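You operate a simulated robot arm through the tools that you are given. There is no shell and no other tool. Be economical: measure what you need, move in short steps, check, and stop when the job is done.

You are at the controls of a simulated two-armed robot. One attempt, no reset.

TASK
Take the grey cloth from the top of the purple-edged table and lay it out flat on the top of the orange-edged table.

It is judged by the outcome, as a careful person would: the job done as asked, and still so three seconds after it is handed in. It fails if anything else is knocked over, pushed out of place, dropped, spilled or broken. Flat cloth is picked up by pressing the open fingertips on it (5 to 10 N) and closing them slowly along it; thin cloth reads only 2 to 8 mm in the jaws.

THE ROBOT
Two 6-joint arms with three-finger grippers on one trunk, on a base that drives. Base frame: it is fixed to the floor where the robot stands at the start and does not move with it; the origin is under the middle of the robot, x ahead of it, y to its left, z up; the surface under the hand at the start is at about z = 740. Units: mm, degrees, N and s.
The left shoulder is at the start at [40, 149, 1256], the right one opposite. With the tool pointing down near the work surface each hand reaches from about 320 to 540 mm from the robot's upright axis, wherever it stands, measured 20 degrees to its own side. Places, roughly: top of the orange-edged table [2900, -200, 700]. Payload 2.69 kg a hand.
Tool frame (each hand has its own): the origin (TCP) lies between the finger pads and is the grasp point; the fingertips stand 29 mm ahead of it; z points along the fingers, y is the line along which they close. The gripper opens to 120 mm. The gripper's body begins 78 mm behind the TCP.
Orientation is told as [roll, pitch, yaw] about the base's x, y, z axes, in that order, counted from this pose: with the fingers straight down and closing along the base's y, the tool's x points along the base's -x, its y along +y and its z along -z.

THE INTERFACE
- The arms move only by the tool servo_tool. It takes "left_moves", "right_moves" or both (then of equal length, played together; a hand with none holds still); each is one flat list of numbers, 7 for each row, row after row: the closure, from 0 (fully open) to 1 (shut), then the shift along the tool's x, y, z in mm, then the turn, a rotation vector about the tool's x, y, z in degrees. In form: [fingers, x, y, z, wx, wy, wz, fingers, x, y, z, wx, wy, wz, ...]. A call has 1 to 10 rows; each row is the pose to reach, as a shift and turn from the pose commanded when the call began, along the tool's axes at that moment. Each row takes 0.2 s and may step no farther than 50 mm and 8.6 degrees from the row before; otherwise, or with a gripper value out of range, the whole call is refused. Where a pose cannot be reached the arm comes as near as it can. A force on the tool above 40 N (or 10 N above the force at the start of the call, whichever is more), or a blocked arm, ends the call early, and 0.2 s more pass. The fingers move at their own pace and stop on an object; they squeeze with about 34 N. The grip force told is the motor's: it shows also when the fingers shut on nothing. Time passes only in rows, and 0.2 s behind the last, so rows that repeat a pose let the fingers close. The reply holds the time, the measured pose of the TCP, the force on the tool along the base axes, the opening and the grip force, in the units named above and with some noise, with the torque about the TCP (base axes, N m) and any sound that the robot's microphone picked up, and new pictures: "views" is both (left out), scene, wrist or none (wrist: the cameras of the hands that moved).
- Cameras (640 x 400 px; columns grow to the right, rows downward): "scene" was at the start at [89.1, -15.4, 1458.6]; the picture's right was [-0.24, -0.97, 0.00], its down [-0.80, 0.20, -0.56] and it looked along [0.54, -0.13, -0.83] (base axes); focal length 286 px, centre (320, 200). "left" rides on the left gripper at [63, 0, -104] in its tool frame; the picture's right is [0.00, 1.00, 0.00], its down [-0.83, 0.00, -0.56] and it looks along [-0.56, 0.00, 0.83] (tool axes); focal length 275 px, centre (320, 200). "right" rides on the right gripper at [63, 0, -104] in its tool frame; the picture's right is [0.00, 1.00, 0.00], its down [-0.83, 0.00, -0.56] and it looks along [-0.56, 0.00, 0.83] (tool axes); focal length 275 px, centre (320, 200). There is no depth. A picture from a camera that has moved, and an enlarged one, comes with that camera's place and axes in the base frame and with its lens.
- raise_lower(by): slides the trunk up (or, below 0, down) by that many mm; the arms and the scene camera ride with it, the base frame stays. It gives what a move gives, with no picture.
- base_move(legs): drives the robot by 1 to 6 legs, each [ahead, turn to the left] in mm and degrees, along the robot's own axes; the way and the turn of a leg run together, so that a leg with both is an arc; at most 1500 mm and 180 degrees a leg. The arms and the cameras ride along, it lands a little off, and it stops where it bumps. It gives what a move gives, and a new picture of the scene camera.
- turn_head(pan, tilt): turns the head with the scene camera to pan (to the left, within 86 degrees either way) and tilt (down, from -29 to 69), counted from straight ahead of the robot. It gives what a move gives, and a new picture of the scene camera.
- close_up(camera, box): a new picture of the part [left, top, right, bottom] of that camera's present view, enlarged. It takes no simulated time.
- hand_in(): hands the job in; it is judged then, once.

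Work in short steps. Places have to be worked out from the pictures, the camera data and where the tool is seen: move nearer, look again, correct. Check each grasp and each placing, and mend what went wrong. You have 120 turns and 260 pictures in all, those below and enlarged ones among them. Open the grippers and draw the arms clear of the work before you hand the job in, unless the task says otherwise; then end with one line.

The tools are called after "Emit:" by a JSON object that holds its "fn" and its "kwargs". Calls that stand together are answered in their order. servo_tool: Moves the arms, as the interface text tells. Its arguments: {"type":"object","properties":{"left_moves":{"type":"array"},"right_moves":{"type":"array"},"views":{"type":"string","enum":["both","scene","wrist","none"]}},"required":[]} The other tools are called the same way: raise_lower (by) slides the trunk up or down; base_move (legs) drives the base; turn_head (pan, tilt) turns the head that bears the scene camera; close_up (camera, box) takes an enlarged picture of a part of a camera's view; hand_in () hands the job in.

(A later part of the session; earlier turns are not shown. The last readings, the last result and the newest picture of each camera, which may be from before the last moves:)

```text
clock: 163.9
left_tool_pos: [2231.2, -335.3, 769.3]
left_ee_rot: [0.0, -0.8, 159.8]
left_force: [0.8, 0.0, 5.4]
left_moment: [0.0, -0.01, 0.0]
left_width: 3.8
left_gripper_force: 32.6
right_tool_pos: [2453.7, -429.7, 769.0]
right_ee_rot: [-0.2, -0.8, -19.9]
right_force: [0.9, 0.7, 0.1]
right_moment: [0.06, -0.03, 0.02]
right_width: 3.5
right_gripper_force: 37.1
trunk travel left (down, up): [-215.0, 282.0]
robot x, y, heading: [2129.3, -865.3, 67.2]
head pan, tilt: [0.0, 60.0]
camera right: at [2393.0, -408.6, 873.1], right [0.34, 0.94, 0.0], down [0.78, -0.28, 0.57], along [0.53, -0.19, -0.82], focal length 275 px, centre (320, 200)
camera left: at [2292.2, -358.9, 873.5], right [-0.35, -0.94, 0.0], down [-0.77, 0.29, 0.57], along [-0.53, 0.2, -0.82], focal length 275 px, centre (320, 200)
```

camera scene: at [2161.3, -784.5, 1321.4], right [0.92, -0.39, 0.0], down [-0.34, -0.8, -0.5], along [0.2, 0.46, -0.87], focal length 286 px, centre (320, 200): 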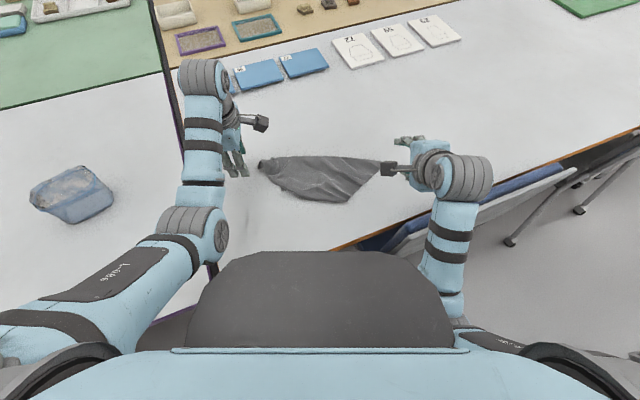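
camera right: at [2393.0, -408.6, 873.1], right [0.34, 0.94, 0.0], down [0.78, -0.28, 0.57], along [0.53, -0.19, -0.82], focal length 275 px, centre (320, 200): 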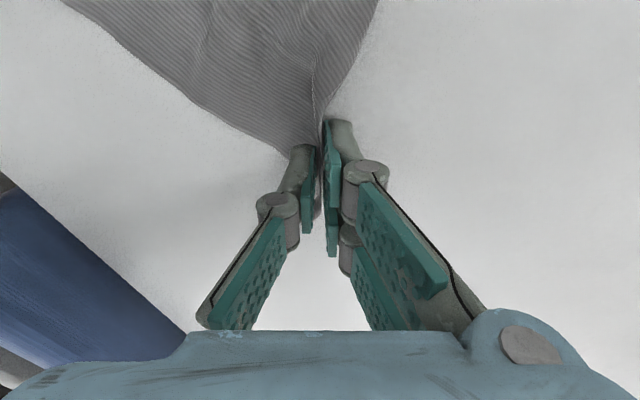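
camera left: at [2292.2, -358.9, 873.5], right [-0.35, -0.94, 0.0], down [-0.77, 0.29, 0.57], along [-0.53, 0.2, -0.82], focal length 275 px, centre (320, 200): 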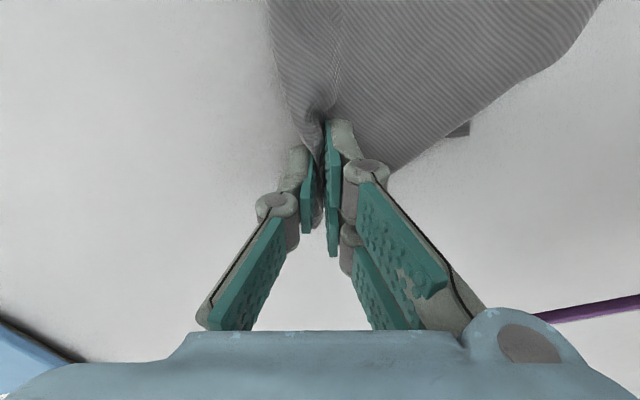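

Both gripped (3.8, 3.5 mm). I lift with the trunk by 250 mm and spread slightly, then look at how the flaps hang.

Emit:
{"fn": "raise_lower", "kwargs": {"by": 250}}

Emit:
{"fn": "servo_tool", "kwargs": {"left_moves": [1, -6, 0, 0, 0, 0, 0, 1, -10, 0, 0, 0, 0, 0, 1, -10, 0, 0, 0, 0, 0, 1, -10, 0, 0, 0, 0, 0], "right_moves": [1, -6, 0, 0, 0, 0, 0, 1, -10, 0, 0, 0, 0, 0, 1, -10, 0, 0, 0, 0, 0, 1, -10, 0, 0, 0, 0, 0], "views": "both"}}

Emit:
{"fn": "close_up", "kwargs": {"camera": "scene", "box": [210, 80, 430, 230]}}

```text
clock: 166.5
left_tool_pos: [2231.0, -335.2, 1018.5]
left_ee_rot: [0.0, -0.7, 159.7]
left_force: [-0.2, -0.2, -0.4]
left_moment: [-0.01, -0.04, -0.01]
left_width: 3.8
left_gripper_force: 32.8
right_tool_pos: [2453.1, -429.4, 1019.0]
right_ee_rot: [-0.2, -0.9, -19.9]
right_force: [1.9, 5.7, 0.6]
right_moment: [-0.35, 0.11, 0.04]
right_width: 1.2
right_gripper_force: 28.5
trunk travel left (down, up): [-465.0, 32.0]
robot x, y, heading: [2129.3, -865.4, 67.1]
head pan, tilt: [0.0, 60.0]
```

```text
clock: 167.5
left_tool_pos: [2222.2, -331.3, 1018.7]
left_ee_rot: [0.0, -0.7, 159.8]
left_force: [0.5, -0.2, 0.0]
left_moment: [0.03, -0.01, 0.0]
left_width: 3.7
left_gripper_force: 33.1
right_tool_pos: [2463.8, -433.3, 1020.6]
right_ee_rot: [-0.2, -0.7, -19.9]
right_force: [0.0, 0.7, 1.1]
right_moment: [-0.04, 0.0, -0.01]
right_width: 3.4
right_gripper_force: 35.9
trunk travel left (down, up): [-465.0, 32.0]
robot x, y, heading: [2131.2, -863.4, 66.7]
head pan, tilt: [0.0, 60.0]
camera scene: at [2162.1, -784.5, 1536.6], right [0.92, -0.39, 0.0], down [-0.34, -0.8, -0.5], along [0.2, 0.46, -0.87], focal length 286 px, centre (320, 200)
camera right: at [2402.8, -411.5, 1122.8], right [0.34, 0.94, 0.0], down [0.78, -0.27, 0.57], along [0.53, -0.19, -0.82], focal length 275 px, centre (320, 200)
camera left: at [2282.5, -354.3, 1122.9], right [-0.35, -0.94, 0.0], down [-0.77, 0.29, 0.57], along [-0.53, 0.2, -0.82], focal length 275 px, centre (320, 200)
```

scene: 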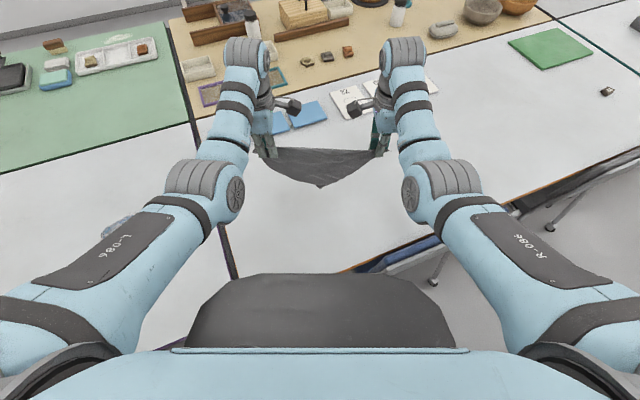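
right: 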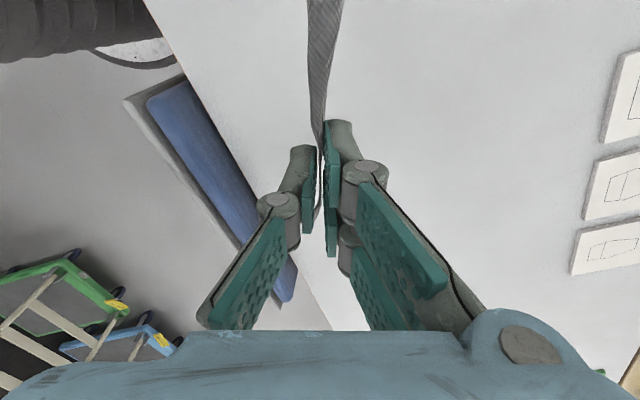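
left: 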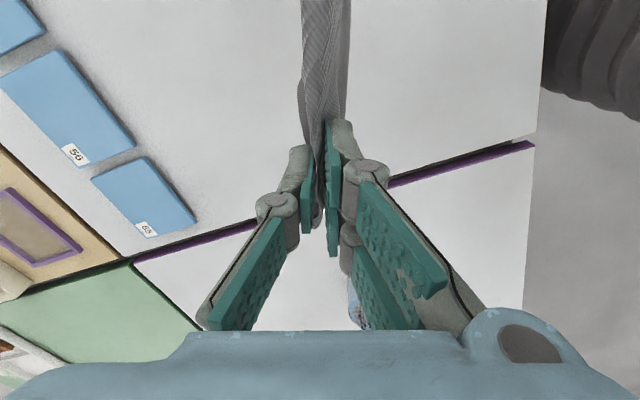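

```text
2.67 times, centred on (320, 155) of scene
camera zoom: at [2162.1, -784.5, 1536.6], right [0.92, -0.39, 0.0], down [-0.34, -0.8, -0.5], along [0.2, 0.46, -0.87], focal length 763 px, centre (320, 320)
```

zoom: 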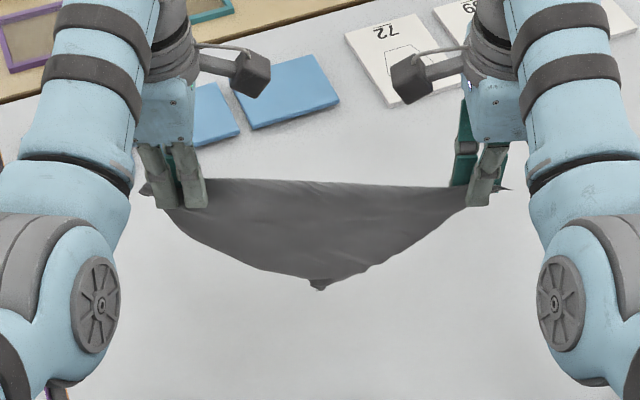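

The cloth hangs as a clean taut line with two triangular flaps below – a near-diagonal hold. I lower it straight down like a tent so the flaps part to either side: first 130 mm.

Emit:
{"fn": "raise_lower", "kwargs": {"by": -130}}

Emit:
{"fn": "close_up", "kwargs": {"camera": "scene", "box": [210, 80, 430, 230]}}

Emit:
{"fn": "raise_lower", "kwargs": {"by": -60}}

Emit:
{"fn": "close_up", "kwargs": {"camera": "scene", "box": [210, 80, 430, 230]}}

```text
clock: 169.1
left_tool_pos: [2221.3, -330.8, 887.5]
left_ee_rot: [0.0, -0.6, 159.8]
left_force: [0.6, 0.5, 0.5]
left_moment: [-0.03, 0.03, 0.01]
left_width: 3.6
left_gripper_force: 32.6
right_tool_pos: [2463.1, -432.5, 886.5]
right_ee_rot: [-0.2, -0.8, -19.9]
right_force: [-1.6, -2.8, 4.6]
right_moment: [-0.72, 0.22, -0.08]
right_width: 2.6
right_gripper_force: 31.1
trunk travel left (down, up): [-335.0, 162.0]
robot x, y, heading: [2127.0, -857.3, 66.8]
head pan, tilt: [0.0, 60.0]
```

```text
2.67 times, centred on (320, 155) of scene
camera zoom: at [2162.1, -784.5, 1405.4], right [0.92, -0.39, 0.0], down [-0.34, -0.8, -0.5], along [0.2, 0.46, -0.87], focal length 763 px, centre (320, 320)
```

zoom: 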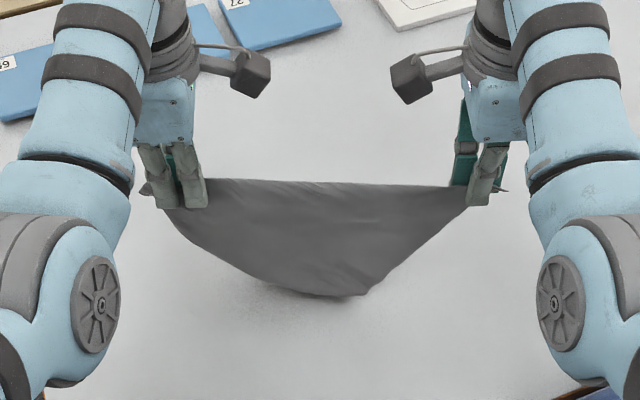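

```text
clock: 170.1
left_tool_pos: [2221.8, -331.1, 828.1]
left_ee_rot: [0.1, -0.6, 159.8]
left_force: [0.4, 0.8, -0.1]
left_moment: [0.05, -0.04, 0.01]
left_width: 3.7
left_gripper_force: 33.6
right_tool_pos: [2463.9, -433.8, 829.3]
right_ee_rot: [-0.2, -0.9, -19.9]
right_force: [1.0, 1.8, -3.3]
right_moment: [0.61, -0.22, 0.03]
right_width: 1.7
right_gripper_force: 29.1
trunk travel left (down, up): [-275.0, 222.0]
robot x, y, heading: [2128.7, -865.6, 66.9]
head pan, tilt: [0.0, 60.0]
```

```text
2.67 times, centred on (320, 155) of scene
camera zoom: at [2162.1, -784.6, 1345.9], right [0.92, -0.39, 0.0], down [-0.34, -0.8, -0.5], along [0.2, 0.46, -0.87], focal length 763 px, centre (320, 320)
```

zoom: 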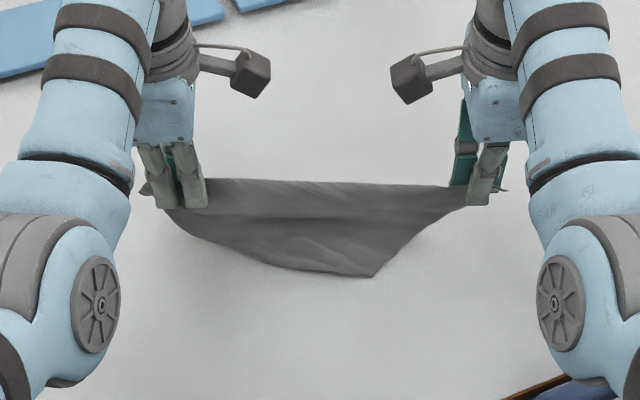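

The near flap folds toward me as wished. I lower the rest to just above the table.

Emit:
{"fn": "raise_lower", "kwargs": {"by": -55}}

Emit:
{"fn": "servo_tool", "kwargs": {"left_moves": [0.95, 0, 0, 2, 0, 0, 0, 0.85, 0, 0, 2, 0, 0, 0, 0.7, 0, 0, 2, 0, 0, 0, 0.55, 0, 0, 0, 0, 0, 0, 0.5, 0, 0, -30, 0, 0, 0, 0.5, 0, 0, -60, 0, 0, 0, 0.5, -45, 0, -60, 0, 0, 0, 0.5, -90, 0, -60, 0, 0, 0], "right_moves": [0.95, 0, 0, 2, 0, 0, 0, 0.85, 0, 0, 2, 0, 0, 0, 0.7, 0, 0, 2, 0, 0, 0, 0.55, 0, 0, 0, 0, 0, 0, 0.5, 0, 0, -30, 0, 0, 0, 0.5, 0, 0, -60, 0, 0, 0, 0.5, -45, 0, -60, 0, 0, 0, 0.5, -90, 0, -60, 0, 0, 0], "views": "scene"}}

Emit:
{"fn": "close_up", "kwargs": {"camera": "scene", "box": [210, 90, 430, 240]}}

```text
clock: 171.0
left_tool_pos: [2221.7, -331.9, 774.2]
left_ee_rot: [0.0, -0.6, 159.8]
left_force: [-0.4, -0.1, 0.8]
left_moment: [0.01, -0.02, 0.0]
left_width: 4.0
left_gripper_force: 32.8
right_tool_pos: [2464.5, -434.1, 774.3]
right_ee_rot: [-0.2, -0.7, -19.9]
right_force: [0.8, 1.7, -3.7]
right_moment: [0.55, -0.15, 0.03]
right_width: 1.9
right_gripper_force: 29.4
trunk travel left (down, up): [-220.0, 277.0]
robot x, y, heading: [2126.8, -865.4, 66.7]
head pan, tilt: [0.0, 60.0]
```

```text
clock: 172.8
left_tool_pos: [2142.4, -288.3, 827.8]
left_ee_rot: [0.0, -0.5, 159.8]
left_force: [-0.5, 0.1, 0.0]
left_moment: [0.01, -0.03, 0.03]
left_width: 60.1
left_gripper_force: 0.1
left hand out of reach, approached as far as the arm can: row 7, 8
right_tool_pos: [2550.5, -459.4, 834.2]
right_ee_rot: [-0.2, -0.8, -19.9]
right_force: [-0.3, -0.5, 0.0]
right_moment: [0.0, -0.02, -0.01]
right_width: 60.1
right_gripper_force: 0.1
right hand out of reach, approached as far as the arm can: row 6, 7, 8
trunk travel left (down, up): [-220.0, 277.0]
robot x, y, heading: [2129.3, -865.9, 66.9]
head pan, tilt: [0.0, 60.0]
camera scene: at [2162.0, -784.9, 1291.7], right [0.92, -0.39, 0.0], down [-0.34, -0.8, -0.5], along [0.2, 0.46, -0.87], focal length 286 px, centre (320, 200)
```

scene: 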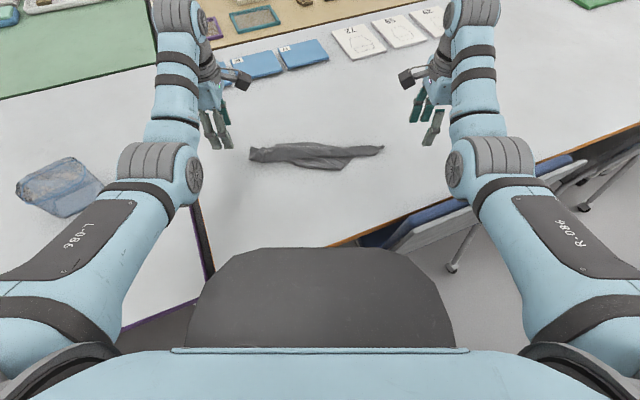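

```text
2.67 times, centred on (320, 165) of scene
camera zoom: at [2162.0, -784.9, 1291.7], right [0.92, -0.39, 0.0], down [-0.34, -0.8, -0.5], along [0.2, 0.46, -0.87], focal length 763 px, centre (320, 293)
```

zoom: 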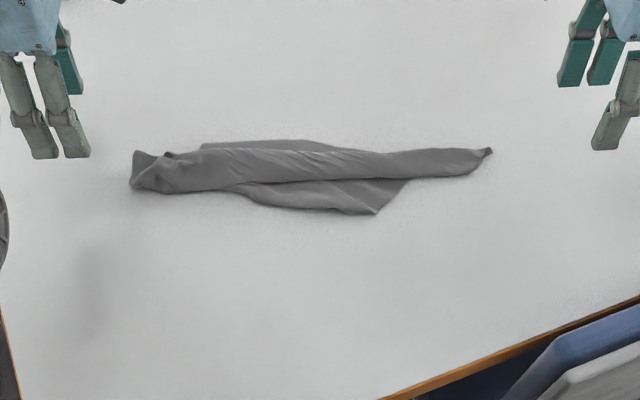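

It has opened partly: the near flap's corner shows at about [2369,-437], a far flap peeks out behind. I turn 10° left and bring the right fingertips onto the near corner to pull it out toward me.

Emit:
{"fn": "base_move", "kwargs": {"legs": [[0, 10]]}}

Emit:
{"fn": "servo_tool", "kwargs": {"right_moves": [1, 25, -13, 10, 0, 0, 0, 1, 50, -26, 20, 0, 0, 0, 1, 75, -40, 32, 0, 0, 0, 1, 99, -50, 48, 0, 0, 0, 1, 99, -50, 58, 0, 0, 0, 1, 99, -50, 58, 0, 0, 0], "views": "wrist"}}

```text
clock: 173.9
left_tool_pos: [2045.1, -293.4, 829.1]
left_ee_rot: [0.0, -0.7, 169.6]
left_force: [-0.6, 0.0, 0.0]
left_moment: [0.0, 0.03, -0.03]
left_width: 60.0
left_gripper_force: 0.0
right_tool_pos: [2475.0, -393.1, 835.0]
right_ee_rot: [-0.2, -0.8, -10.1]
right_force: [0.3, 1.0, 0.2]
right_moment: [-0.01, -0.03, -0.01]
right_width: 59.7
right_gripper_force: 0.0
trunk travel left (down, up): [-220.0, 277.0]
robot x, y, heading: [2128.3, -868.4, 76.8]
head pan, tilt: [0.0, 60.0]
camera scene: at [2148.1, -780.0, 1291.6], right [0.97, -0.23, 0.0], down [-0.2, -0.84, -0.5], along [0.12, 0.49, -0.87], focal length 286 px, centre (320, 200)
```

scene: 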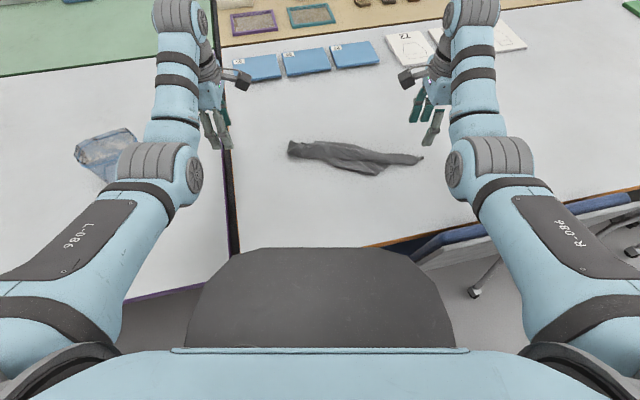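

```text
clock: 175.3
left_tool_pos: [2044.4, -294.5, 829.0]
left_ee_rot: [0.0, -0.6, 169.6]
left_force: [1.4, 0.0, 0.3]
left_moment: [-0.02, 0.0, 0.03]
left_width: 60.2
left_gripper_force: 0.0
right_tool_pos: [2369.8, -418.2, 767.2]
right_ee_rot: [-0.1, -0.7, -10.0]
right_force: [-0.1, 0.2, 1.0]
right_moment: [0.0, 0.01, 0.01]
right_width: 0.1
right_gripper_force: 28.5
right hand out of reach, approached as far as the arm can: row 1, 2, 3, 4, 5, 6
trunk travel left (down, up): [-220.0, 277.0]
robot x, y, heading: [2129.8, -861.9, 77.0]
head pan, tilt: [0.0, 60.0]
camera right: at [2305.3, -406.8, 872.1], right [0.17, 0.99, 0.0], down [0.81, -0.14, 0.57], along [0.56, -0.1, -0.82], focal length 275 px, centre (320, 200)
```

right: 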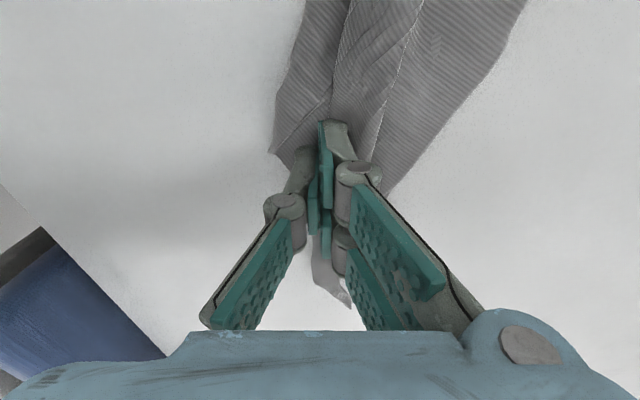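

I'm at contact height, 25 mm ahead of the corner tip; I lift slightly, shift 14 mm back onto the flap, press and pull it 115 mm toward me.

Emit:
{"fn": "servo_tool", "kwargs": {"right_moves": [1, 0, -7, -8, 0, 0, 0, 1, 0, -14, -4, 0, 0, 0, 1, 0, -14, 2.5, 0, 0, 0, 1, 1, -32, 2.5, 0, 0, 0, 1, 2, -50, 2.5, 0, 0, 0, 1, 3, -68, 2.5, 0, 0, 0, 1, 4, -86, 2.5, 0, 0, 0, 1, 5, -104, 2.5, 0, 0, 0, 1, 6, -122, 2.5, 0, 0, 0, 1, 6, -122, 2.5, 0, 0, 0], "views": "scene"}}

Emit:
{"fn": "close_up", "kwargs": {"camera": "scene", "box": [240, 90, 460, 240]}}

```text
clock: 176.1
left_tool_pos: [2044.7, -295.7, 830.0]
left_ee_rot: [-0.2, -0.7, 169.6]
left_force: [0.7, 0.3, -0.2]
left_moment: [-0.03, 0.03, 0.01]
left_width: 59.9
left_gripper_force: 0.0
right_tool_pos: [2367.2, -421.6, 768.5]
right_ee_rot: [0.8, -0.8, -10.3]
right_force: [-1.5, -4.4, 24.0]
right_moment: [0.05, 0.15, 0.04]
right_width: 0.0
right_gripper_force: 28.6
right hand out of reach, approached as far as the arm can: row 1, 2, 3, 4
trunk travel left (down, up): [-220.0, 277.0]
robot x, y, heading: [2128.3, -867.7, 76.7]
head pan, tilt: [0.0, 60.0]
stopped in row 4 (right hand): the force on the tool passed its limit at 45 N (the readings are from after the stop); the commanded pose is now the measured one
camera scene: at [2146.8, -782.6, 1291.9], right [0.97, -0.23, 0.0], down [-0.2, -0.84, -0.5], along [0.12, 0.49, -0.86], focal length 286 px, centre (320, 200)
```

scene: 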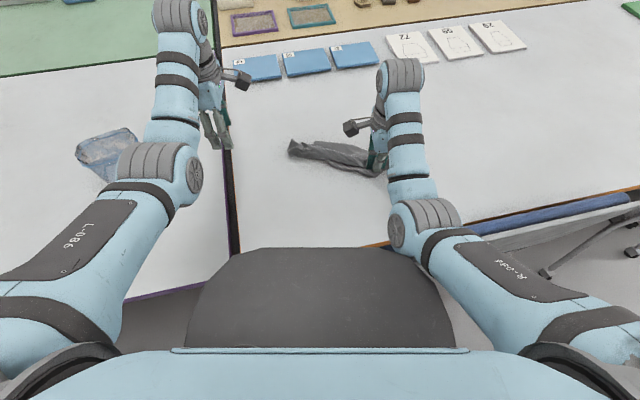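

```text
2.67 times, centred on (350, 165) of scene
camera zoom: at [2146.8, -782.6, 1291.9], right [0.97, -0.23, 0.0], down [-0.2, -0.84, -0.5], along [0.12, 0.49, -0.86], focal length 763 px, centre (240, 293)
```

zoom: 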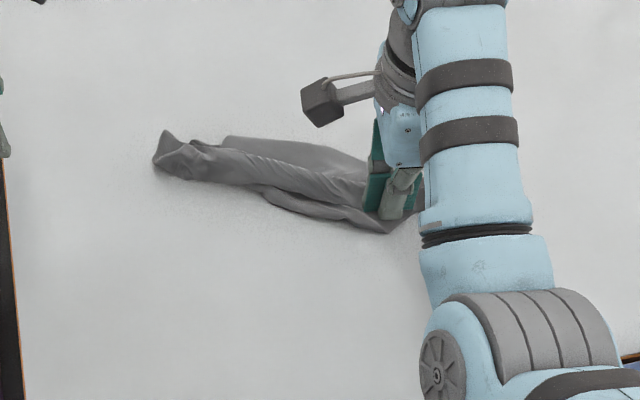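

The trunk is too low for working nearer; I raise it 60 mm and then redo the press-and-pull of the near flap.

Emit:
{"fn": "raise_lower", "kwargs": {"by": 60}}

Emit:
{"fn": "servo_tool", "kwargs": {"right_moves": [1, 0, -8, 30, -0.8, 0, 0, 1, 0, -14, 52, -0.8, 0, 0, 1, 0, -14, 60, -0.8, 0, 0, 1, 0, -14, 61, -0.8, 0, 0, 1, 1, -32, 61, -0.8, 0, 0, 1, 2, -50, 61, -0.8, 0, 0, 1, 3, -68, 61, -0.8, 0, 0, 1, 4, -86, 61, -0.8, 0, 0, 1, 5, -104, 61, -0.8, 0, 0, 1, 6, -122, 61, -0.8, 0, 0], "views": "none"}}

Emit:
{"fn": "close_up", "kwargs": {"camera": "scene", "box": [240, 90, 460, 240]}}

```text
clock: 177.1
left_tool_pos: [2044.6, -293.2, 887.5]
left_ee_rot: [0.1, -0.7, 169.6]
left_force: [0.3, 0.9, 0.4]
left_moment: [0.0, -0.01, -0.03]
left_width: 59.9
left_gripper_force: 0.0
right_tool_pos: [2368.5, -420.7, 823.8]
right_ee_rot: [0.3, -0.9, -10.2]
right_force: [0.2, 0.3, -0.5]
right_moment: [0.05, 0.02, 0.01]
right_width: 0.0
right_gripper_force: 28.4
trunk travel left (down, up): [-280.0, 217.0]
robot x, y, heading: [2126.4, -864.1, 76.6]
head pan, tilt: [0.0, 60.0]
```

```text
clock: 178.7
left_tool_pos: [2044.2, -293.6, 888.5]
left_ee_rot: [-0.1, -0.7, 169.6]
left_force: [-0.2, 0.1, -1.1]
left_moment: [0.02, 0.0, -0.01]
left_width: 59.9
left_gripper_force: 0.1
right_tool_pos: [2356.4, -480.1, 767.9]
right_ee_rot: [1.7, -0.8, -10.2]
right_force: [-2.3, -3.2, 18.4]
right_moment: [-0.05, 0.27, 0.07]
right_width: 0.2
right_gripper_force: 27.8
trunk travel left (down, up): [-280.0, 217.0]
robot x, y, heading: [2129.8, -865.5, 76.5]
head pan, tilt: [0.0, 60.0]
stopped in row 7 (right hand): the force on the tool passed its limit at 41 N (the readings are from after the stop); the commanded pose is now the measured one
```

```text
2.67 times, centred on (350, 165) of scene
camera zoom: at [2147.0, -782.1, 1351.0], right [0.97, -0.23, 0.0], down [-0.2, -0.84, -0.5], along [0.12, 0.49, -0.87], focal length 763 px, centre (240, 293)
```

zoom: 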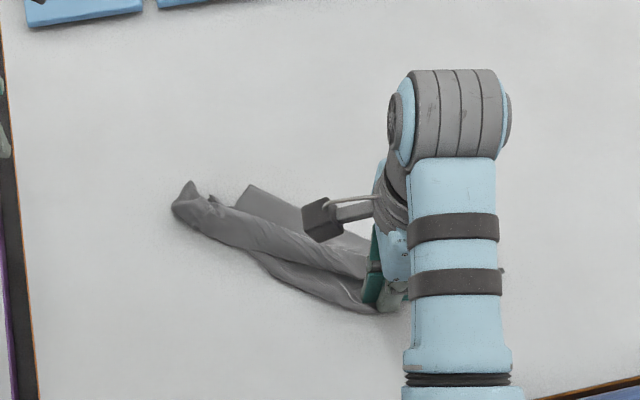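

Pressing drags everything together. Better: pinch this near corner K with the right hand, then the left diagonal end with the left – those are adjacent corners, so the cloth will hang open from one edge. First the pinch at K.

Emit:
{"fn": "servo_tool", "kwargs": {"right_moves": [1, 0, 0, -20, 0, 0, 0, 0.68, 0, 2, -28, 0, 0, 0, 0.68, 0, 4, -28, 0, 0, 0, 0.68, 0, 4, -10, 0, 0, 0, 0.68, 0, 4, -0.5, 0, 0, 0, 0.74, 0, 4, -0.5, 0, 0, 0, 0.82, 0, 4, -0.5, 0, 0, 0, 0.9, 0, 4, -0.5, 0, 0, 0, 1, 0, 4, -0.5, 0, 0, 0, 1, 0, 4, -0.5, 0, 0, 0], "views": "wrist"}}

```text
clock: 180.2
left_tool_pos: [2043.7, -295.9, 889.0]
left_ee_rot: [-0.1, -0.5, 169.6]
left_force: [0.1, 0.7, 0.1]
left_moment: [-0.02, -0.02, 0.03]
left_width: 60.0
left_gripper_force: 0.1
right_tool_pos: [2356.9, -475.5, 770.4]
right_ee_rot: [1.9, -0.9, -10.3]
right_force: [0.1, -4.9, 24.5]
right_moment: [-0.03, -0.22, 0.08]
right_width: 24.2
right_gripper_force: 1.8
right hand out of reach, approached as far as the arm can: row 1, 2, 3
trunk travel left (down, up): [-280.0, 217.0]
robot x, y, heading: [2132.2, -863.1, 76.5]
head pan, tilt: [0.0, 60.0]
stopped in row 7 (right hand): the force on the tool passed its limit at 43 N (the readings are from after the stop); the commanded pose is now the measured one
camera right: at [2292.3, -468.5, 872.4], right [0.17, 0.98, 0.03], down [0.81, -0.16, 0.57], along [0.57, -0.07, -0.82], focal length 275 px, centre (320, 200)
```

right: 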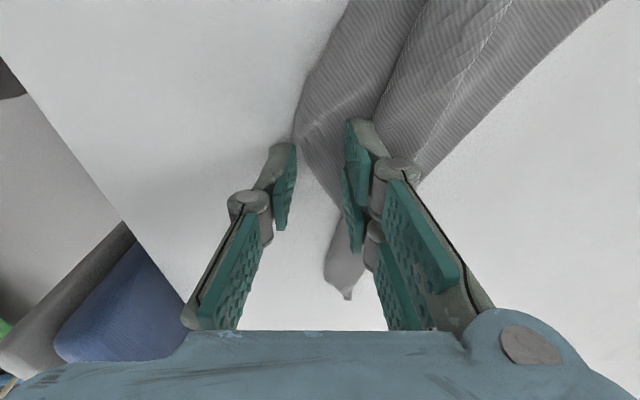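

The corner is between the fingers but pressed too hard; I ease 1.5 mm and finish closing.

Emit:
{"fn": "servo_tool", "kwargs": {"right_moves": [0.8, 0, 0, -1.5, -1, 0, 0, 0.86, 0, 0, -1.5, -1, 0, 0, 0.93, 0, 0, -1.5, -1, 0, 0, 1, 0, 0, -1.5, -1, 0, 0, 1, 0, 0, -1.5, -1, 0, 0], "views": "none"}}

Emit:
{"fn": "raise_lower", "kwargs": {"by": 90}}

Emit:
{"fn": "base_move", "kwargs": {"legs": [[0, -10]]}}

Emit:
{"fn": "close_up", "kwargs": {"camera": "scene", "box": [200, 80, 430, 240]}}

```text
clock: 181.4
left_tool_pos: [2044.7, -294.4, 887.5]
left_ee_rot: [0.0, -0.6, 169.6]
left_force: [0.7, 0.6, 0.2]
left_moment: [0.0, -0.03, 0.03]
left_width: 59.9
left_gripper_force: 0.1
right_tool_pos: [2357.5, -476.5, 767.3]
right_ee_rot: [2.6, -0.8, -10.3]
right_force: [1.1, 0.3, 3.2]
right_moment: [0.14, -0.02, 0.03]
right_width: 0.7
right_gripper_force: 29.4
trunk travel left (down, up): [-280.0, 217.0]
robot x, y, heading: [2128.7, -866.1, 76.5]
head pan, tilt: [0.0, 60.0]
```

```text
clock: 182.6
left_tool_pos: [2044.7, -293.8, 978.1]
left_ee_rot: [-0.1, -0.5, 169.5]
left_force: [0.3, 0.6, -0.4]
left_moment: [0.01, -0.01, 0.01]
left_width: 59.9
left_gripper_force: 0.0
right_tool_pos: [2357.4, -475.6, 857.7]
right_ee_rot: [2.6, -0.8, -10.2]
right_force: [-0.6, 0.2, -1.0]
right_moment: [0.11, 0.02, 0.07]
right_width: 2.3
right_gripper_force: 32.4
trunk travel left (down, up): [-370.0, 127.0]
robot x, y, heading: [2126.6, -865.1, 76.8]
head pan, tilt: [0.0, 60.0]
```

```text
clock: 183.7
left_tool_pos: [2146.9, -288.1, 976.9]
left_ee_rot: [0.0, -0.7, 159.3]
left_force: [-0.1, 0.5, -0.6]
left_moment: [0.01, -0.02, -0.02]
left_width: 59.9
left_gripper_force: 0.1
right_tool_pos: [2422.6, -521.8, 858.8]
right_ee_rot: [2.6, -0.8, -20.3]
right_force: [-0.1, 0.5, -0.3]
right_moment: [0.0, 0.02, 0.01]
right_width: 1.8
right_gripper_force: 29.5
trunk travel left (down, up): [-370.0, 127.0]
robot x, y, heading: [2128.0, -863.7, 66.3]
head pan, tilt: [0.0, 60.0]
camera scene: at [2161.8, -784.4, 1440.5], right [0.92, -0.4, 0.0], down [-0.35, -0.79, -0.5], along [0.2, 0.46, -0.87], focal length 286 px, centre (320, 200)
```

scene: 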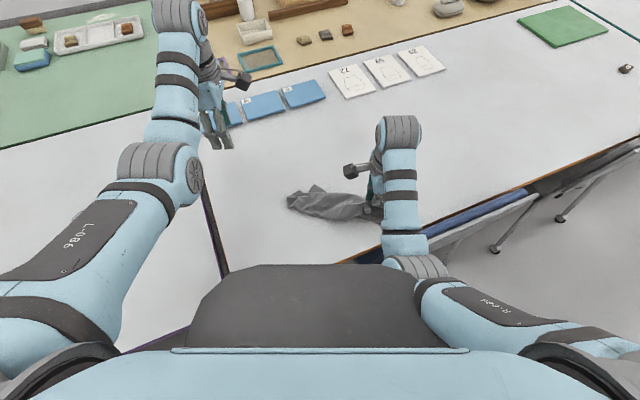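

```text
2.50 times, centred on (315, 160) of scene
camera zoom: at [2161.8, -784.4, 1440.5], right [0.92, -0.4, 0.0], down [-0.35, -0.79, -0.5], along [0.2, 0.46, -0.87], focal length 715 px, centre (332, 300)
```

zoom: 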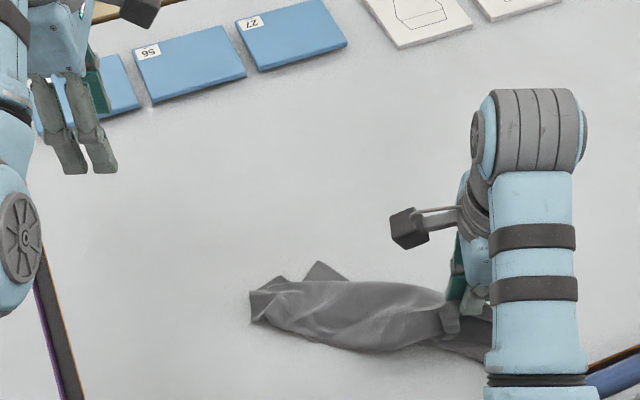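

K is held by the right hand; the left end corner lies at about [2241,-385]. I turn 5° more right and lower the left hand, open, over that corner.

Emit:
{"fn": "base_move", "kwargs": {"legs": [[0, -5]]}}

Emit:
{"fn": "servo_tool", "kwargs": {"left_moves": [0.6, 18, 12, 34, 0, 0, 0, 0.6, 36, 25, 68, 0, 0, 0, 0.6, 54, 37, 102, 0, 0, 0, 0.6, 72, 50, 136, 0, 0, 0, 0.6, 91, 62.6, 170, 0, 0, 0, 0.6, 91, 62.6, 188, 0, 0, 0, 0.6, 91, 62.6, 188, 0, 0, 0], "views": "wrist"}}

```text
clock: 184.6
left_tool_pos: [2195.7, -291.9, 977.5]
left_ee_rot: [0.1, -0.5, 154.4]
left_force: [0.1, -0.1, 0.6]
left_moment: [-0.03, 0.0, 0.03]
left_width: 60.2
left_gripper_force: 0.1
right_tool_pos: [2449.8, -549.5, 857.1]
right_ee_rot: [2.6, -0.8, -25.3]
right_force: [0.9, 0.5, 0.6]
right_moment: [0.05, -0.04, 0.03]
right_width: 2.2
right_gripper_force: 32.9
trunk travel left (down, up): [-370.0, 127.0]
robot x, y, heading: [2128.7, -865.2, 61.5]
head pan, tilt: [0.0, 60.0]
camera scene: at [2167.6, -787.3, 1440.6], right [0.88, -0.48, 0.0], down [-0.41, -0.76, -0.5], along [0.24, 0.44, -0.87], focal length 286 px, centre (320, 200)
```

scene: 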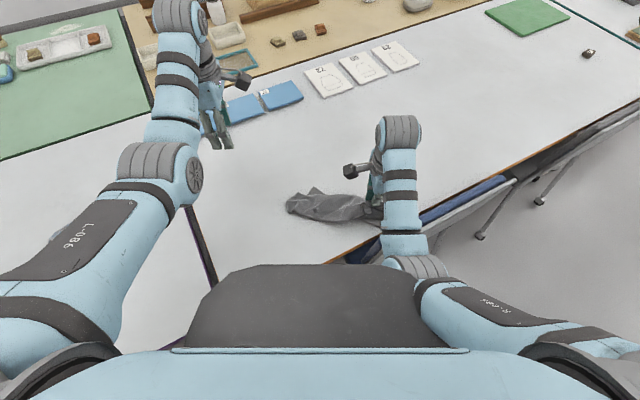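

```text
clock: 186.2
left_tool_pos: [2250.3, -387.2, 787.8]
left_ee_rot: [0.1, -0.5, 154.3]
left_force: [0.0, 0.6, -0.5]
left_moment: [0.0, -0.01, -0.03]
left_width: 47.8
left_gripper_force: 0.1
right_tool_pos: [2450.6, -548.7, 857.7]
right_ee_rot: [2.7, -0.8, -25.3]
right_force: [1.8, 1.0, 0.0]
right_moment: [-0.03, 0.06, 0.01]
right_width: 2.1
right_gripper_force: 30.2
trunk travel left (down, up): [-370.0, 127.0]
robot x, y, heading: [2126.9, -867.0, 61.4]
head pan, tilt: [0.0, 60.0]
camera left: at [2308.4, -415.6, 892.3], right [-0.44, -0.9, 0.0], down [-0.74, 0.36, 0.57], along [-0.51, 0.25, -0.83], focal length 275 px, centre (320, 200)
```

left: 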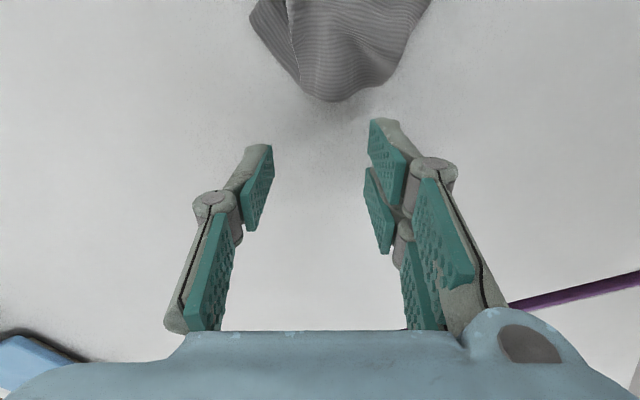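

The corner was drawn along to about [2270,-403]. I give slack with the right hand, turn 4° more right (which carries the left hand over the corner), and check the view.

Emit:
{"fn": "servo_tool", "kwargs": {"right_moves": [1, 15, 4, 0, 0, 0, 0, 1, 30, 8, 0, 0, 0, 0], "views": "none"}}

Emit:
{"fn": "base_move", "kwargs": {"legs": [[0, -4]]}}

Emit:
{"fn": "servo_tool", "kwargs": {"left_moves": [0.58, 0, 6, 0, 0, 0, 0, 0.58, 0, 11, 5, 0, 0, 0, 0.58, 0, 11, 8, 0, 0, 0], "views": "wrist"}}

```text
clock: 187.0
left_tool_pos: [2249.2, -387.8, 787.6]
left_ee_rot: [0.2, -0.6, 154.4]
left_force: [0.4, 0.3, 0.3]
left_moment: [-0.03, -0.01, 0.02]
left_width: 48.2
left_gripper_force: 0.1
right_tool_pos: [2458.1, -539.9, 853.2]
right_ee_rot: [2.5, -3.8, -27.0]
right_force: [-0.5, 0.9, 0.8]
right_moment: [-0.15, 0.07, -0.02]
right_width: 1.0
right_gripper_force: 28.6
trunk travel left (down, up): [-370.0, 127.0]
robot x, y, heading: [2129.2, -864.5, 61.4]
head pan, tilt: [0.0, 60.0]
stopped in row 2 (right hand): the arm was blocked; the commanded pose is now the measured one
```

```text
clock: 187.9
left_tool_pos: [2281.8, -395.6, 787.2]
left_ee_rot: [0.1, -0.6, 150.4]
left_force: [0.2, -0.1, 0.7]
left_moment: [0.02, -0.02, -0.03]
left_width: 47.8
left_gripper_force: 0.1
right_tool_pos: [2478.7, -564.4, 853.5]
right_ee_rot: [2.4, -3.9, -31.1]
right_force: [0.6, 0.8, -2.0]
right_moment: [0.01, -0.02, 0.02]
right_width: 2.7
right_gripper_force: 33.8
trunk travel left (down, up): [-370.0, 127.0]
robot x, y, heading: [2125.4, -864.1, 57.4]
head pan, tilt: [0.0, 60.0]
camera scene: at [2173.4, -790.4, 1440.5], right [0.84, -0.54, 0.0], down [-0.47, -0.73, -0.5], along [0.27, 0.42, -0.87], focal length 286 px, centre (320, 200)
```

scene: 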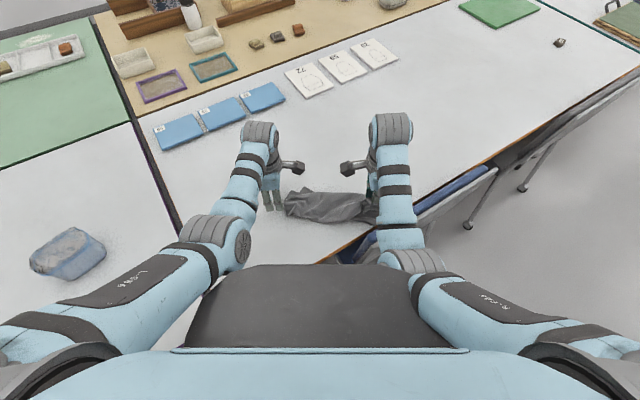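

```text
clock: 188.7
left_tool_pos: [2278.2, -406.4, 780.6]
left_ee_rot: [0.1, -0.6, 150.4]
left_force: [0.3, -0.7, -0.4]
left_moment: [0.0, -0.05, 0.01]
left_width: 50.5
left_gripper_force: 0.1
right_tool_pos: [2481.2, -564.1, 852.7]
right_ee_rot: [2.4, -3.8, -31.0]
right_force: [0.0, -0.5, -0.4]
right_moment: [0.03, -0.02, 0.0]
right_width: 2.0
right_gripper_force: 32.9
trunk travel left (down, up): [-370.0, 127.0]
robot x, y, heading: [2125.9, -862.4, 57.4]
head pan, tilt: [0.0, 60.0]
camera left: at [2334.6, -439.0, 884.7], right [-0.5, -0.87, 0.0], down [-0.71, 0.41, 0.57], along [-0.49, 0.28, -0.82], focal length 275 px, centre (320, 200)
```

left: 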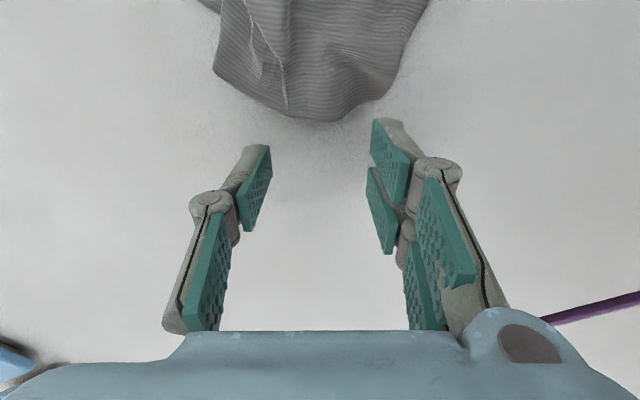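

The corner end is ~20 mm further in than the hand's limit, so I lean the left hand sideways 15° to reach inward, then press and close in one go.

Emit:
{"fn": "servo_tool", "kwargs": {"left_moves": [0.58, 13, 0, -3, 0, 7.5, 0, 0.58, 27, 0, 0, 0, 15, 0, 0.58, 27, 0, 9, 0, 15, 0, 0.58, 27, 0, 12.6, 0, 15, 0, 0.64, 27, 0, 12.6, 0, 15, 0, 0.72, 27, 0, 12.6, 0, 15, 0, 0.8, 27, 0, 12.6, 0, 15, 0, 0.9, 27, 0, 12.6, 0, 15, 0, 1, 27, 0, 12.6, 0, 15, 0, 1, 27, 0, 12.6, 0, 15, 0], "views": "wrist"}}

```text
clock: 189.7
left_tool_pos: [2300.4, -420.1, 771.2]
left_ee_rot: [-0.1, 14.5, 150.3]
left_force: [0.0, 0.5, 0.3]
left_moment: [-0.01, 0.0, -0.02]
left_width: 2.0
left_gripper_force: 9.6
right_tool_pos: [2479.4, -567.2, 855.5]
right_ee_rot: [2.8, -3.9, -31.1]
right_force: [-0.1, 0.5, -0.4]
right_moment: [-0.01, 0.06, -0.02]
right_width: 1.3
right_gripper_force: 28.9
trunk travel left (down, up): [-370.0, 127.0]
robot x, y, heading: [2126.0, -865.7, 57.6]
head pan, tilt: [0.0, 60.0]
stopped in row 5 (left hand): the force on the tool passed its limit at 46 N (the readings are from after the stop); the commanded pose is now the measured one
camera left: at [2331.5, -439.2, 888.4], right [-0.5, -0.87, 0.0], down [-0.82, 0.47, 0.33], along [-0.28, 0.17, -0.94], focal length 275 px, centre (320, 200)
```

left: 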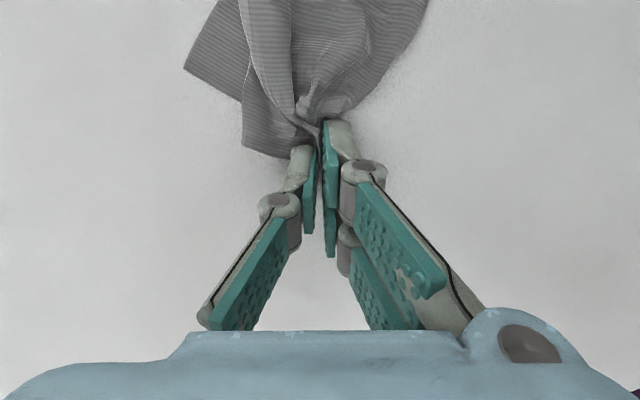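

It caught the end (2 mm). I close firmly and lift both with the trunk, then look.

Emit:
{"fn": "servo_tool", "kwargs": {"left_moves": [1, 0, 0, 0, 0, 0, 0, 1, 0, 0, 0, 0, 0, 0], "views": "none"}}

Emit:
{"fn": "raise_lower", "kwargs": {"by": 125}}

Emit:
{"fn": "servo_tool", "kwargs": {"left_moves": [1, -5, -15, -25, 6, -4, 0, 1, -10, -30, -50, 12, -8, 0, 1, -15, -50, -75, 18, -12, 0, 1, -20, -75, -95, 24, -15, 0, 1, -25, -100, -110, 30, -15, 0, 1, -25, -110, -115, 30, -15, 0], "right_moves": [1, -3, 10, -5, -6, 1, 0, 1, -6, 25, -10, -12, 2, 0, 1, -10, 45, -15, -18, 3, 0, 1, -15, 70, -20, -24, 4, 0, 1, -20, 95, -25, -30, 4, 0, 1, -20, 110, -30, -30, 4, 0], "views": "both"}}

Emit:
{"fn": "close_up", "kwargs": {"camera": "scene", "box": [210, 90, 430, 240]}}

```text
clock: 190.3
left_tool_pos: [2300.9, -418.6, 769.1]
left_ee_rot: [-0.2, 14.5, 150.4]
left_force: [-4.2, -3.4, 10.4]
left_moment: [-0.05, 0.26, 0.04]
left_width: 1.8
left_gripper_force: 31.5
right_tool_pos: [2478.8, -564.8, 854.3]
right_ee_rot: [2.6, -3.8, -31.0]
right_force: [0.6, 0.7, -1.5]
right_moment: [0.05, -0.05, 0.0]
right_width: 3.1
right_gripper_force: 34.1
trunk travel left (down, up): [-370.0, 127.0]
robot x, y, heading: [2128.0, -866.3, 57.2]
head pan, tilt: [0.0, 60.0]
```

```text
clock: 191.8
left_tool_pos: [2301.6, -419.4, 895.6]
left_ee_rot: [0.2, 14.5, 150.3]
left_force: [-0.8, -0.3, 0.2]
left_moment: [-0.01, 0.0, -0.01]
left_width: 1.7
left_gripper_force: 30.7
right_tool_pos: [2479.5, -565.2, 977.7]
right_ee_rot: [2.5, -3.8, -31.0]
right_force: [0.1, -0.4, 1.0]
right_moment: [0.06, 0.0, 0.03]
right_width: 2.0
right_gripper_force: 29.1
trunk travel left (down, up): [-495.0, 2.0]
robot x, y, heading: [2131.9, -866.2, 57.4]
head pan, tilt: [0.0, 60.0]
```

```text
clock: 193.2
left_tool_pos: [2310.5, -297.2, 998.7]
left_ee_rot: [-29.7, 0.0, 154.1]
left_force: [0.1, 0.5, 0.1]
left_moment: [-0.03, 0.02, 0.01]
left_width: 1.6
left_gripper_force: 30.7
right_tool_pos: [2551.5, -480.0, 1013.4]
right_ee_rot: [32.6, 0.0, -29.7]
right_force: [0.8, 0.6, 0.6]
right_moment: [0.01, 0.03, 0.01]
right_width: 0.0
right_gripper_force: 28.3
trunk travel left (down, up): [-495.0, 2.0]
robot x, y, heading: [2129.6, -868.4, 57.4]
head pan, tilt: [0.0, 60.0]
camera scene: at [2174.9, -790.1, 1565.6], right [0.84, -0.54, 0.0], down [-0.47, -0.73, -0.5], along [0.27, 0.42, -0.87], focal length 286 px, centre (320, 200)
camera right: at [2467.3, -497.7, 1102.6], right [0.42, 0.73, 0.54], down [0.57, -0.67, 0.47], along [0.7, 0.11, -0.7], focal length 275 px, centre (320, 200)
camera left: at [2344.8, -371.0, 1090.5], right [-0.38, -0.78, -0.49], down [-0.87, 0.12, 0.48], along [-0.32, 0.61, -0.72], focal length 275 px, centre (320, 200)
```

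scene: 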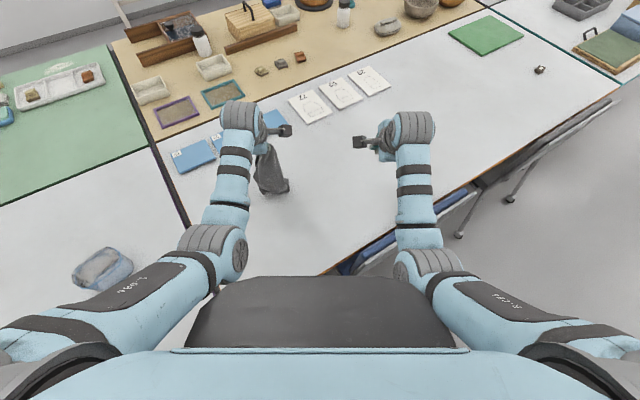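
right: 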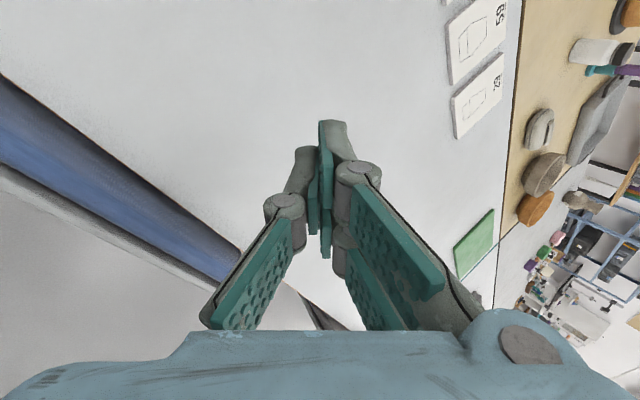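
left: 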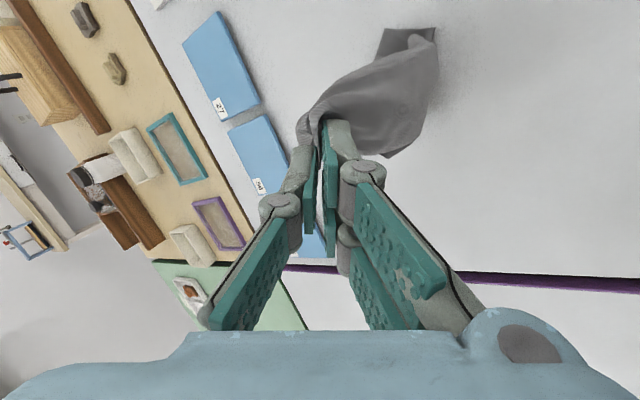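

```text
2.67 times, centred on (320, 165) of scene
camera zoom: at [2174.9, -790.1, 1565.6], right [0.84, -0.54, 0.0], down [-0.47, -0.73, -0.5], along [0.27, 0.42, -0.87], focal length 763 px, centre (320, 293)
```

zoom: 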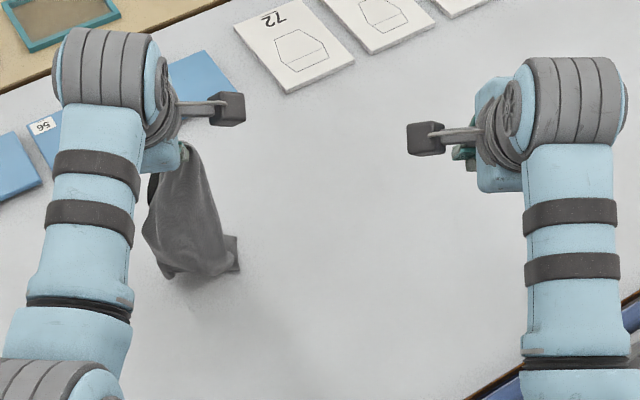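

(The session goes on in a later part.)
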